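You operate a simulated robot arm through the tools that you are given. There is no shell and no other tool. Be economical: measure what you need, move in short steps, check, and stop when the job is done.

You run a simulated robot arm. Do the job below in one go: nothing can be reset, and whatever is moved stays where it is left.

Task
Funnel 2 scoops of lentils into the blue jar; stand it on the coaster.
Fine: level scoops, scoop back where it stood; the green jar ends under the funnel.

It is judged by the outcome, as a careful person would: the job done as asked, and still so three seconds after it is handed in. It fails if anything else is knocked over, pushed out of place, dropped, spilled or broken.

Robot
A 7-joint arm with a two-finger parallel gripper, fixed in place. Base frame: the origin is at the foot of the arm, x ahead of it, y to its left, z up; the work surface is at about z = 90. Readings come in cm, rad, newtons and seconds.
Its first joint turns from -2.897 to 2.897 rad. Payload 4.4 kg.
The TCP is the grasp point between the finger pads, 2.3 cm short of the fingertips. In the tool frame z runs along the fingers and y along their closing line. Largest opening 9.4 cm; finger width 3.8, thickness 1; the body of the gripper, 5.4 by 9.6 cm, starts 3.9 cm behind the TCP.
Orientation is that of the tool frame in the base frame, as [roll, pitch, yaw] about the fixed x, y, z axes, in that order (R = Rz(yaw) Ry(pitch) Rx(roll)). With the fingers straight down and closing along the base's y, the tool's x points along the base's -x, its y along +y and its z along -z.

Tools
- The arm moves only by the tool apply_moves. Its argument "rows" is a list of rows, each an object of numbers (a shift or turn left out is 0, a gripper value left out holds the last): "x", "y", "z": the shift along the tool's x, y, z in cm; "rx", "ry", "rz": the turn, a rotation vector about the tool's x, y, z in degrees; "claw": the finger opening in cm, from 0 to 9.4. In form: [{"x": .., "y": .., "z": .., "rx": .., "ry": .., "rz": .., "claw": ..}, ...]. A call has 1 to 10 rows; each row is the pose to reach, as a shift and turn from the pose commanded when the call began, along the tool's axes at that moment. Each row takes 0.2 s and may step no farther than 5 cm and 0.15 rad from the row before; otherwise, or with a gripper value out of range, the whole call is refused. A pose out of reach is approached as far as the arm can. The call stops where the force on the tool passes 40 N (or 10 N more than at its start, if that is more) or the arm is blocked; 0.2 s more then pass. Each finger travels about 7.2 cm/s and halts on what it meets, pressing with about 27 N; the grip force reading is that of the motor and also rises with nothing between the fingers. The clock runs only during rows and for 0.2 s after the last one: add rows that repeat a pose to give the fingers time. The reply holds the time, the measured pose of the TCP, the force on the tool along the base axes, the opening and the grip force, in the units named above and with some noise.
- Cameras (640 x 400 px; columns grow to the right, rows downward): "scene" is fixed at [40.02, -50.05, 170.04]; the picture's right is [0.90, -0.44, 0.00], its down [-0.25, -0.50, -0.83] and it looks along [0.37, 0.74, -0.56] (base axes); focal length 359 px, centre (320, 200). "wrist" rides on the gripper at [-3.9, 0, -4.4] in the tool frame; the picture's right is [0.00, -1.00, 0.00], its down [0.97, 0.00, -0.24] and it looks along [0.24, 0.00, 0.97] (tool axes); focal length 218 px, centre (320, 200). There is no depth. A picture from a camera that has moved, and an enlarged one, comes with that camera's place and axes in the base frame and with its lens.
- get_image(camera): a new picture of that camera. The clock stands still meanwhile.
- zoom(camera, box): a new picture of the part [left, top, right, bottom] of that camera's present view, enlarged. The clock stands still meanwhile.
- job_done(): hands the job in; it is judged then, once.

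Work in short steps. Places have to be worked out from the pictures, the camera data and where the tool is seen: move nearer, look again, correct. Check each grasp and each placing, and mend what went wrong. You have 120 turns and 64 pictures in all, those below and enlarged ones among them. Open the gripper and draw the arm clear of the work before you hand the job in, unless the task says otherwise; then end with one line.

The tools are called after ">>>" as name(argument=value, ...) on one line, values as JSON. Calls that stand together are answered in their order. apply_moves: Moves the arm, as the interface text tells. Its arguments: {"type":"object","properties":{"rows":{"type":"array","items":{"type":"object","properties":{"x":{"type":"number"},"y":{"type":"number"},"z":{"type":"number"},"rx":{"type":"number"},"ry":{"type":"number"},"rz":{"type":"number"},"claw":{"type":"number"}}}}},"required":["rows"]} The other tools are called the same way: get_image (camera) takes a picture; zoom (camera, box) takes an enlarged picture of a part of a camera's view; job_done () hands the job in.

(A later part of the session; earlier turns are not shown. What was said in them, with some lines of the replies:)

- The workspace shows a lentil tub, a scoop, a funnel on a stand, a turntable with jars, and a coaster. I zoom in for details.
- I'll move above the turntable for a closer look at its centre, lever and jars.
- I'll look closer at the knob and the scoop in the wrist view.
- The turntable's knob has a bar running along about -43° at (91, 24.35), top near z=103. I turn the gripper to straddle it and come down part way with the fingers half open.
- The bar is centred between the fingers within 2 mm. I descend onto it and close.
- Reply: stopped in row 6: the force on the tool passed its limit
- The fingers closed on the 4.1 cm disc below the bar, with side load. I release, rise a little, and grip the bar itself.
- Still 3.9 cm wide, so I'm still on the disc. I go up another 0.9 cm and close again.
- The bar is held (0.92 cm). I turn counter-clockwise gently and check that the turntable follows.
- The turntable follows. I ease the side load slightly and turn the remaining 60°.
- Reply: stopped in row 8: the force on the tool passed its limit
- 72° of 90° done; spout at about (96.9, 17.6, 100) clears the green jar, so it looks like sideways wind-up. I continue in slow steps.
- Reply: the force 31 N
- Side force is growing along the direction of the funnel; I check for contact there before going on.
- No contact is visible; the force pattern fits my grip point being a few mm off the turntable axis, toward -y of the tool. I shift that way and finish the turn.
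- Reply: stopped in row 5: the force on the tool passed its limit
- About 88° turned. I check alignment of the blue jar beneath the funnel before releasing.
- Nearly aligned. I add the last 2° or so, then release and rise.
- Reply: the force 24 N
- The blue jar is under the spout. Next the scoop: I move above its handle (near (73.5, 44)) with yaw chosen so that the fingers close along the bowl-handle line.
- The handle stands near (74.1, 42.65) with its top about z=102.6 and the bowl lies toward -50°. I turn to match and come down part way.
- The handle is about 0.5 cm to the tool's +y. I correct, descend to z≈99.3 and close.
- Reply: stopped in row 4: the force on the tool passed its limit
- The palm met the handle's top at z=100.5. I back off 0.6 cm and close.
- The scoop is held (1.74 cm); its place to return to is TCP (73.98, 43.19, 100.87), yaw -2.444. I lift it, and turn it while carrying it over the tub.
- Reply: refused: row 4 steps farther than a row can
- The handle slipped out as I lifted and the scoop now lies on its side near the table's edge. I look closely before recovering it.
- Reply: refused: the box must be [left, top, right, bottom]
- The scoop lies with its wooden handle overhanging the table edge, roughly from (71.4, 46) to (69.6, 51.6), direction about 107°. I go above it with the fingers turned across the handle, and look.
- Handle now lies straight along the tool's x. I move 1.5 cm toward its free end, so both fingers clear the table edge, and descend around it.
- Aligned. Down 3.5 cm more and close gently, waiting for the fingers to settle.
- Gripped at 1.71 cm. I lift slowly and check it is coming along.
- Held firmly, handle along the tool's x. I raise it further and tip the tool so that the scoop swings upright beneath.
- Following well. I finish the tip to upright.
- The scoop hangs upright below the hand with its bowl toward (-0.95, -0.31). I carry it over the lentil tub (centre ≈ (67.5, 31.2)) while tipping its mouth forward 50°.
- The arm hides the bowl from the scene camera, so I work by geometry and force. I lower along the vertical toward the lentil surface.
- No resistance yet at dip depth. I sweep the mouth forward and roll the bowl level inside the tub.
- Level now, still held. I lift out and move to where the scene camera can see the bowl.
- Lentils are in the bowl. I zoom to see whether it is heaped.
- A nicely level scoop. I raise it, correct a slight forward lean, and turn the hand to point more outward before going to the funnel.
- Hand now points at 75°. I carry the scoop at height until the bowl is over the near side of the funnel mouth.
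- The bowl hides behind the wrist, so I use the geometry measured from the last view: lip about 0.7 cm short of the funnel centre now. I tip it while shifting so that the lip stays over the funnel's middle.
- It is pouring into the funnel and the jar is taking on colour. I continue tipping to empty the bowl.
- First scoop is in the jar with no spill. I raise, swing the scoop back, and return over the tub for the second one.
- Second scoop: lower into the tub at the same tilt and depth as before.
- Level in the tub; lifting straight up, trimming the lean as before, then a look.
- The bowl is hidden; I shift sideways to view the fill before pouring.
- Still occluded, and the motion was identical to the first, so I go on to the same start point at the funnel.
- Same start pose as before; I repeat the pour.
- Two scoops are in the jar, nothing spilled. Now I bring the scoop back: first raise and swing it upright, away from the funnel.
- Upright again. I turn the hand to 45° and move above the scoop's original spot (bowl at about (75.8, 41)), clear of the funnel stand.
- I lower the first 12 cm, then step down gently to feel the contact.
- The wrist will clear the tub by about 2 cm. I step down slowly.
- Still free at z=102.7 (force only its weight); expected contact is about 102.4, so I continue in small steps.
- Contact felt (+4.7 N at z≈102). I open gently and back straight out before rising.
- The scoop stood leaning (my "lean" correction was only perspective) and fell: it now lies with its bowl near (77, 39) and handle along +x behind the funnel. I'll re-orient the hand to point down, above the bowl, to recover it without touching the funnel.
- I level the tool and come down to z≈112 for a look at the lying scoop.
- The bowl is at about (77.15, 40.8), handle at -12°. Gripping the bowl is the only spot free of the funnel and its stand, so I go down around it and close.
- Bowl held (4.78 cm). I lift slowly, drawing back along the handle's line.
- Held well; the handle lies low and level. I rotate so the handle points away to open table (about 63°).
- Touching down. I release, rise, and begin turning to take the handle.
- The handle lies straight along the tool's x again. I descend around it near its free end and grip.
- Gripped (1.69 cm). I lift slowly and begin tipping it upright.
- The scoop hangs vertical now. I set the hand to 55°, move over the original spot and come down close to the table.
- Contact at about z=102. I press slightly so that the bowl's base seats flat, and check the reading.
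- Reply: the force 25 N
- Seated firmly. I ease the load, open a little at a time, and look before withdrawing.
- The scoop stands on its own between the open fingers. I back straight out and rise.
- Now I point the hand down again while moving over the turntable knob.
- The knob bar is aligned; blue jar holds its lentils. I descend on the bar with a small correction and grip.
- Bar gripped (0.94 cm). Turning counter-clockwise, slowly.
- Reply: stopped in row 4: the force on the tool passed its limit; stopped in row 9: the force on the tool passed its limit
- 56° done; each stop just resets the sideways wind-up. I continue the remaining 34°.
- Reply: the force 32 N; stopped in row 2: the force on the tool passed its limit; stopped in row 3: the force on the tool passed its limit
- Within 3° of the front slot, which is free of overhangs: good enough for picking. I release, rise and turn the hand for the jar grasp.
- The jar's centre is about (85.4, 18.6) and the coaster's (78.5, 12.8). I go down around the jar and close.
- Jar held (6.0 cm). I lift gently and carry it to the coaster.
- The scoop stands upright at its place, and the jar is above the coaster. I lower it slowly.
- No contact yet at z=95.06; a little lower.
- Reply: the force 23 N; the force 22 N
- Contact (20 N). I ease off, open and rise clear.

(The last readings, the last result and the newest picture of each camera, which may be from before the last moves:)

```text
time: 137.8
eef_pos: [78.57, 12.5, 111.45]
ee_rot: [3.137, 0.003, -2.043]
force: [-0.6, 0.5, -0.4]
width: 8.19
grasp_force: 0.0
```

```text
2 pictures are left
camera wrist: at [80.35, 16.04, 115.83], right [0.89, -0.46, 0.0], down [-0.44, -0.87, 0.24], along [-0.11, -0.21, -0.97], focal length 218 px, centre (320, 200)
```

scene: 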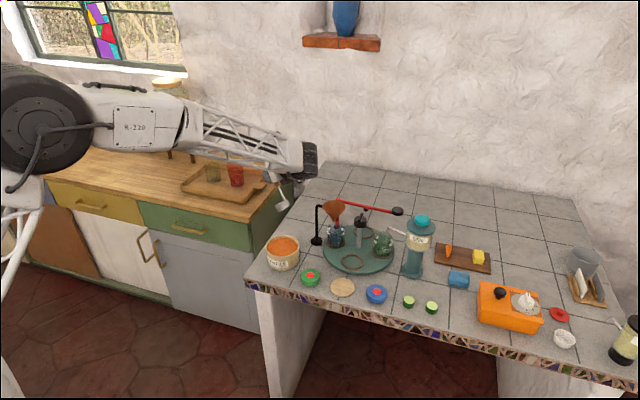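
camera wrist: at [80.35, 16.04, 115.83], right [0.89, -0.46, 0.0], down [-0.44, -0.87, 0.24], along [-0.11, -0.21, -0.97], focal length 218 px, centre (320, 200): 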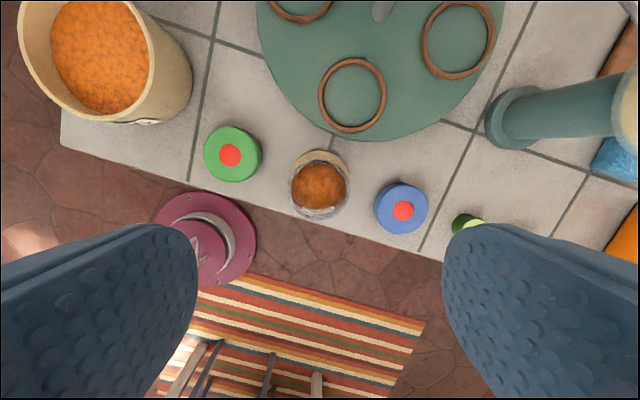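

The blue jar stands on the coaster. Last: turn the turntable once more so that the green jar comes under the funnel. I go back above the knob.

>>> apply_moves(rows=[{"x": -1.5, "y": -0.5, "z": -2, "rz": 8, "claw": 6}, {"x": -3.2, "y": -1.1, "z": -4.5, "rz": 16, "claw": 4}, {"x": -5, "y": -1.7, "z": -4.5, "rz": 24}, {"x": -7, "y": -2.4, "z": -4.5, "rz": 32}, {"x": -9, "y": -3, "z": -4.5, "rz": 40}, {"x": -11, "y": -3.7, "z": -4.5, "rz": 48}, {"x": -12.8, "y": -4.3, "z": -4.5, "rz": 56}, {"x": -14.4, "y": -4.9, "z": -4.5, "rz": 64}, {"x": -15.5, "y": -5.2, "z": -4.5, "rz": 72}, {"x": -16.1, "y": -5.45, "z": -4.5, "rz": 80}])

>>> apply_moves(rows=[{"rz": 8}, {"rz": 16}, {"rz": 24}, {"rz": 29}, {"z": 3, "rz": 29}, {"z": 5, "rz": 29}])

```text
time: 140.0
eef_pos: [90.69, 24.48, 115.83]
ee_rot: [3.134, -0.002, 2.841]
force: [-0.2, 0.0, 0.0]
width: 3.99
grasp_force: 0.1
```

```text
time: 141.4
eef_pos: [90.81, 24.59, 110.88]
ee_rot: [3.137, -0.005, 2.336]
force: [-0.5, 0.1, -0.4]
width: 4.0
grasp_force: 0.1
```

Yaw matches the bar. Down and grip.

>>> apply_moves(rows=[{"x": -0.1, "y": -0.18, "z": 2}, {"x": -0.1, "y": -0.18, "z": 4}, {"x": -0.1, "y": -0.18, "z": 5.35}, {"x": -0.1, "y": -0.18, "z": 5.35, "claw": 1.5}, {"x": -0.1, "y": -0.18, "z": 5.35, "claw": 0}, {"x": -0.1, "y": -0.18, "z": 5.35, "claw": 0}, {"x": -0.1, "y": -0.18, "z": 5.35, "claw": 0}])

```text
time: 143.2
eef_pos: [90.72, 24.5, 105.54]
ee_rot: [3.137, -0.004, 2.337]
force: [9.8, 2.3, -2.1]
width: 0.95
grasp_force: 44.8
stopped in row 7: the force on the tool passed its limit (the readings are from after the stop); the commanded pose is now the measured one
```

Bar gripped. Turning counter-clockwise about 92° in stages.

>>> apply_moves(rows=[{"rz": -4}, {"rz": -9}, {"rz": -14}, {"rz": -19}, {"rz": -24}, {"rz": -29}, {"rz": -29}])

>>> apply_moves(rows=[{"rz": -4}, {"rz": -9}, {"rz": -14}, {"rz": -19}, {"rz": -24}, {"rz": -29}, {"rz": -29}])

```text
time: 144.8
eef_pos: [90.61, 24.49, 105.55]
ee_rot: [3.137, 0.0, 2.844]
force: [-2.2, 1.3, 2.6]
width: 0.94
grasp_force: 44.4
```

```text
time: 146.4
eef_pos: [90.83, 24.3, 105.46]
ee_rot: [3.137, 0.003, -2.934]
force: [-19.0, -29.2, -5.2]
width: 0.95
grasp_force: 45.3
```

>>> apply_moves(rows=[{"x": 0.1, "y": -0.17}, {"x": 0.1, "y": -0.17, "rz": -4}, {"x": 0.1, "y": -0.17, "rz": -8}, {"x": 0.1, "y": -0.17, "rz": -12}, {"x": 0.1, "y": -0.17, "rz": -16}, {"x": 0.1, "y": -0.17, "rz": -18}])

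>>> apply_moves(rows=[{"rz": -4}, {"rz": -8}, {"rz": -12}, {"rz": -15}, {"rz": -15}])

```text
time: 147.8
eef_pos: [90.75, 24.34, 105.58]
ee_rot: [3.137, 0.004, -2.621]
force: [24.4, 1.0, -19.9]
width: 0.96
grasp_force: 45.5
```

```text
time: 148.8
eef_pos: [90.79, 24.33, 105.53]
ee_rot: [3.138, 0.005, -2.364]
force: [15.1, 0.8, -5.5]
width: 0.97
grasp_force: 45.4
stopped in row 5: the force on the tool passed its limit (the readings are from after the stop); the commanded pose is now the measured one
```

224.6°; add the last 2° to match the earlier alignment, release and rise away.

>>> apply_moves(rows=[{"rz": -1.2}, {"rz": -2.3}, {"rz": -2.3}])

>>> apply_moves(rows=[{"claw": 2.5}, {"claw": 3.8}, {"claw": 3.8}, {"z": -2}, {"z": -5}, {"z": -9}, {"z": -13}, {"z": -17}, {"z": -21}])

>>> get_image(camera="wrist")

```text
time: 149.8
eef_pos: [90.78, 24.22, 105.58]
ee_rot: [3.139, 0.008, -2.322]
force: [14.3, -0.8, -4.3]
width: 0.93
grasp_force: 44.8
stopped in row 3: the force on the tool passed its limit (the readings are from after the stop); the commanded pose is now the measured one
```

```text
time: 151.8
eef_pos: [90.66, 24.26, 126.43]
ee_rot: [3.139, 0.005, -2.322]
force: [0.7, -0.2, -0.5]
width: 3.8
grasp_force: 0.2
```

```text
1 pictures are left
camera wrist: at [93.28, 27.04, 130.8], right [0.73, -0.68, 0.0], down [-0.66, -0.71, 0.24], along [-0.16, -0.17, -0.97], focal length 218 px, centre (320, 200)
```

wrist: 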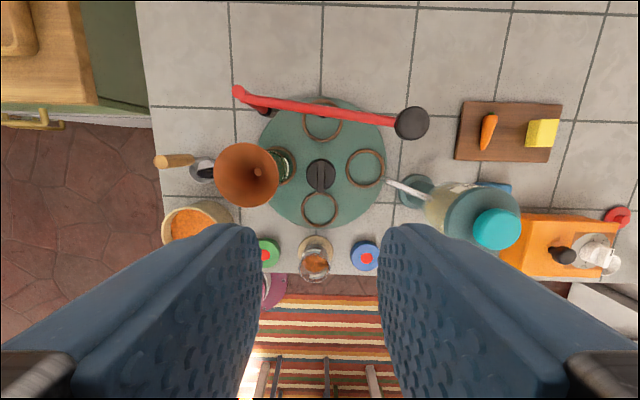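

All is in place, but comparing views, the scoop's bowl stands about 3 cm short of its original spot and turned. Its handle is at about (77.75, 39.5); I'll grip it from above without lifting and slide it back. First I go above it.

>>> apply_moves(rows=[{"x": -0.2, "y": 1.5, "rz": 8, "claw": 5}, {"x": -0.5, "y": 4, "rz": 16, "claw": 5}, {"x": -0.8, "y": 6.5, "rz": 24}, {"x": -1, "y": 9, "rz": 32}, {"x": -1.3, "y": 11.5, "rz": 40}, {"x": -1.6, "y": 14, "rz": 48}, {"x": -1.9, "y": 16.5, "rz": 56}, {"x": -2.1, "y": 18.5, "rz": 64}, {"x": -2.3, "y": 19.8, "rz": 72}, {"x": -2.3, "y": 19.8, "rz": 80}])

>>> apply_moves(rows=[{"rz": 8}, {"rz": 16}, {"rz": 24}, {"z": 4, "rz": 26}, {"z": 8, "rz": 26}, {"z": 12, "rz": 26}, {"z": 14, "rz": 26}])

>>> get_image(camera="wrist")

```text
time: 154.0
eef_pos: [77.66, 39.3, 126.65]
ee_rot: [3.135, -0.001, 2.561]
force: [-0.4, 0.3, -0.9]
width: 5.0
grasp_force: 0.0
```

```text
time: 155.6
eef_pos: [77.91, 39.52, 112.48]
ee_rot: [3.134, -0.005, 2.108]
force: [-0.2, -0.1, 0.7]
width: 4.99
grasp_force: 0.1
```

```text
0 pictures are left
camera wrist: at [79.83, 36.11, 116.87], right [-0.86, -0.51, -0.01], down [-0.5, 0.83, 0.24], along [-0.12, 0.21, -0.97], focal length 218 px, centre (320, 200)
```

wrist: 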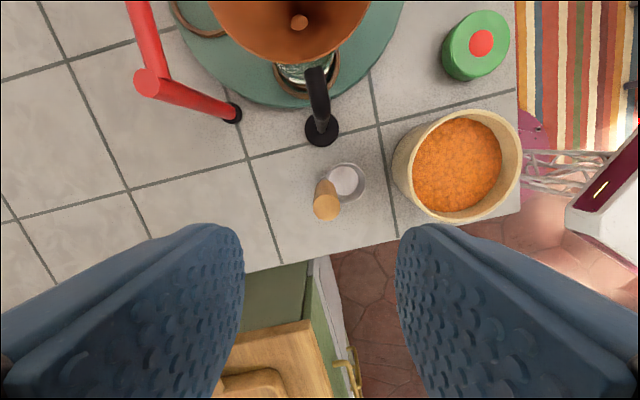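

The handle top is at about (77.7, 39.1), bowl at (75.7, 37.9). I descend around the handle, leaving a gap above its top, and close.

>>> apply_moves(rows=[{"x": -0.45, "y": -0.35, "z": 3}, {"x": -0.45, "y": -0.35, "z": 6.5}, {"x": -0.45, "y": -0.35, "z": 9.5}, {"x": -0.45, "y": -0.35, "z": 11.1}, {"x": -0.45, "y": -0.35, "z": 11.1, "claw": 3}, {"x": -0.45, "y": -0.35, "z": 11.1, "claw": 1.5}, {"x": -0.45, "y": -0.35, "z": 11.1, "claw": 0}, {"x": -0.45, "y": -0.35, "z": 11.1, "claw": 0}])

```text
time: 157.4
eef_pos: [77.78, 38.9, 101.48]
ee_rot: [3.136, -0.003, 2.108]
force: [-1.0, -0.2, 0.1]
width: 1.71
grasp_force: 27.1
```

Handle held (1.71 cm). I slide the scoop along the table, turning it back to its first orientation.

>>> apply_moves(rows=[{"x": 0.4, "y": -0.08, "rz": -3}, {"x": 1, "y": -0.2, "rz": -9}, {"x": 1.6, "y": -0.3, "rz": -16}, {"x": 2.2, "y": -0.42, "rz": -23}, {"x": 2.8, "y": -0.54, "rz": -30}, {"x": 3.4, "y": -0.65, "rz": -37}, {"x": 4, "y": -0.76, "rz": -44}, {"x": 4.6, "y": -0.88, "rz": -51}, {"x": 5.2, "y": -1, "rz": -58}, {"x": 5.63, "y": -1.07, "rz": -65}])

>>> apply_moves(rows=[{"rz": -6}, {"rz": -13}, {"rz": -20}, {"rz": -27}, {"rz": -34}, {"rz": -37}, {"rz": -37}])

```text
time: 159.6
eef_pos: [73.84, 43.2, 101.49]
ee_rot: [3.137, 0.002, -3.036]
force: [-1.9, -0.1, 0.3]
width: 1.75
grasp_force: 26.5
```

```text
time: 161.2
eef_pos: [74.0, 43.22, 101.61]
ee_rot: [3.138, 0.004, -2.393]
force: [-0.3, -0.8, 0.2]
width: 1.75
grasp_force: 27.2
```

It slid with the grip to the original handle position (73.98, 43.2). I open gradually, wait, and rise straight up.

>>> apply_moves(rows=[{"claw": 1.9}, {"claw": 2.3}, {"claw": 3}, {"claw": 4}, {"claw": 5}, {"claw": 5}, {"z": -1}, {"z": -3}, {"z": -6}, {"z": -10}])

```text
time: 163.4
eef_pos: [73.86, 43.33, 111.45]
ee_rot: [3.138, 0.004, -2.393]
force: [-0.5, 0.4, -0.7]
width: 5.01
grasp_force: 0.1
```

Clear of the scoop. I raise the arm well away from the work.

>>> apply_moves(rows=[{"z": -4}, {"z": -8}, {"z": -12}, {"x": 3, "z": -16}, {"x": 6, "z": -18}, {"x": 9, "z": -20}])

>>> job_done()

```text
time: 164.8
eef_pos: [67.2, 36.99, 131.29]
ee_rot: [3.138, 0.003, -2.394]
force: [-0.1, -0.4, 0.1]
width: 5.0
grasp_force: 0.0
```

```text
The job is handed in.
```

I funnelled two scoops of lentils into the blue jar, stood it on the coaster, turned the green jar under the funnel and returned the scoop, which fell over twice along the way. I ran out of pictures before I could confirm the scoop is still upright after my last release, and the second scoop's level wasn't seen, only scooped with the same motion as the first.
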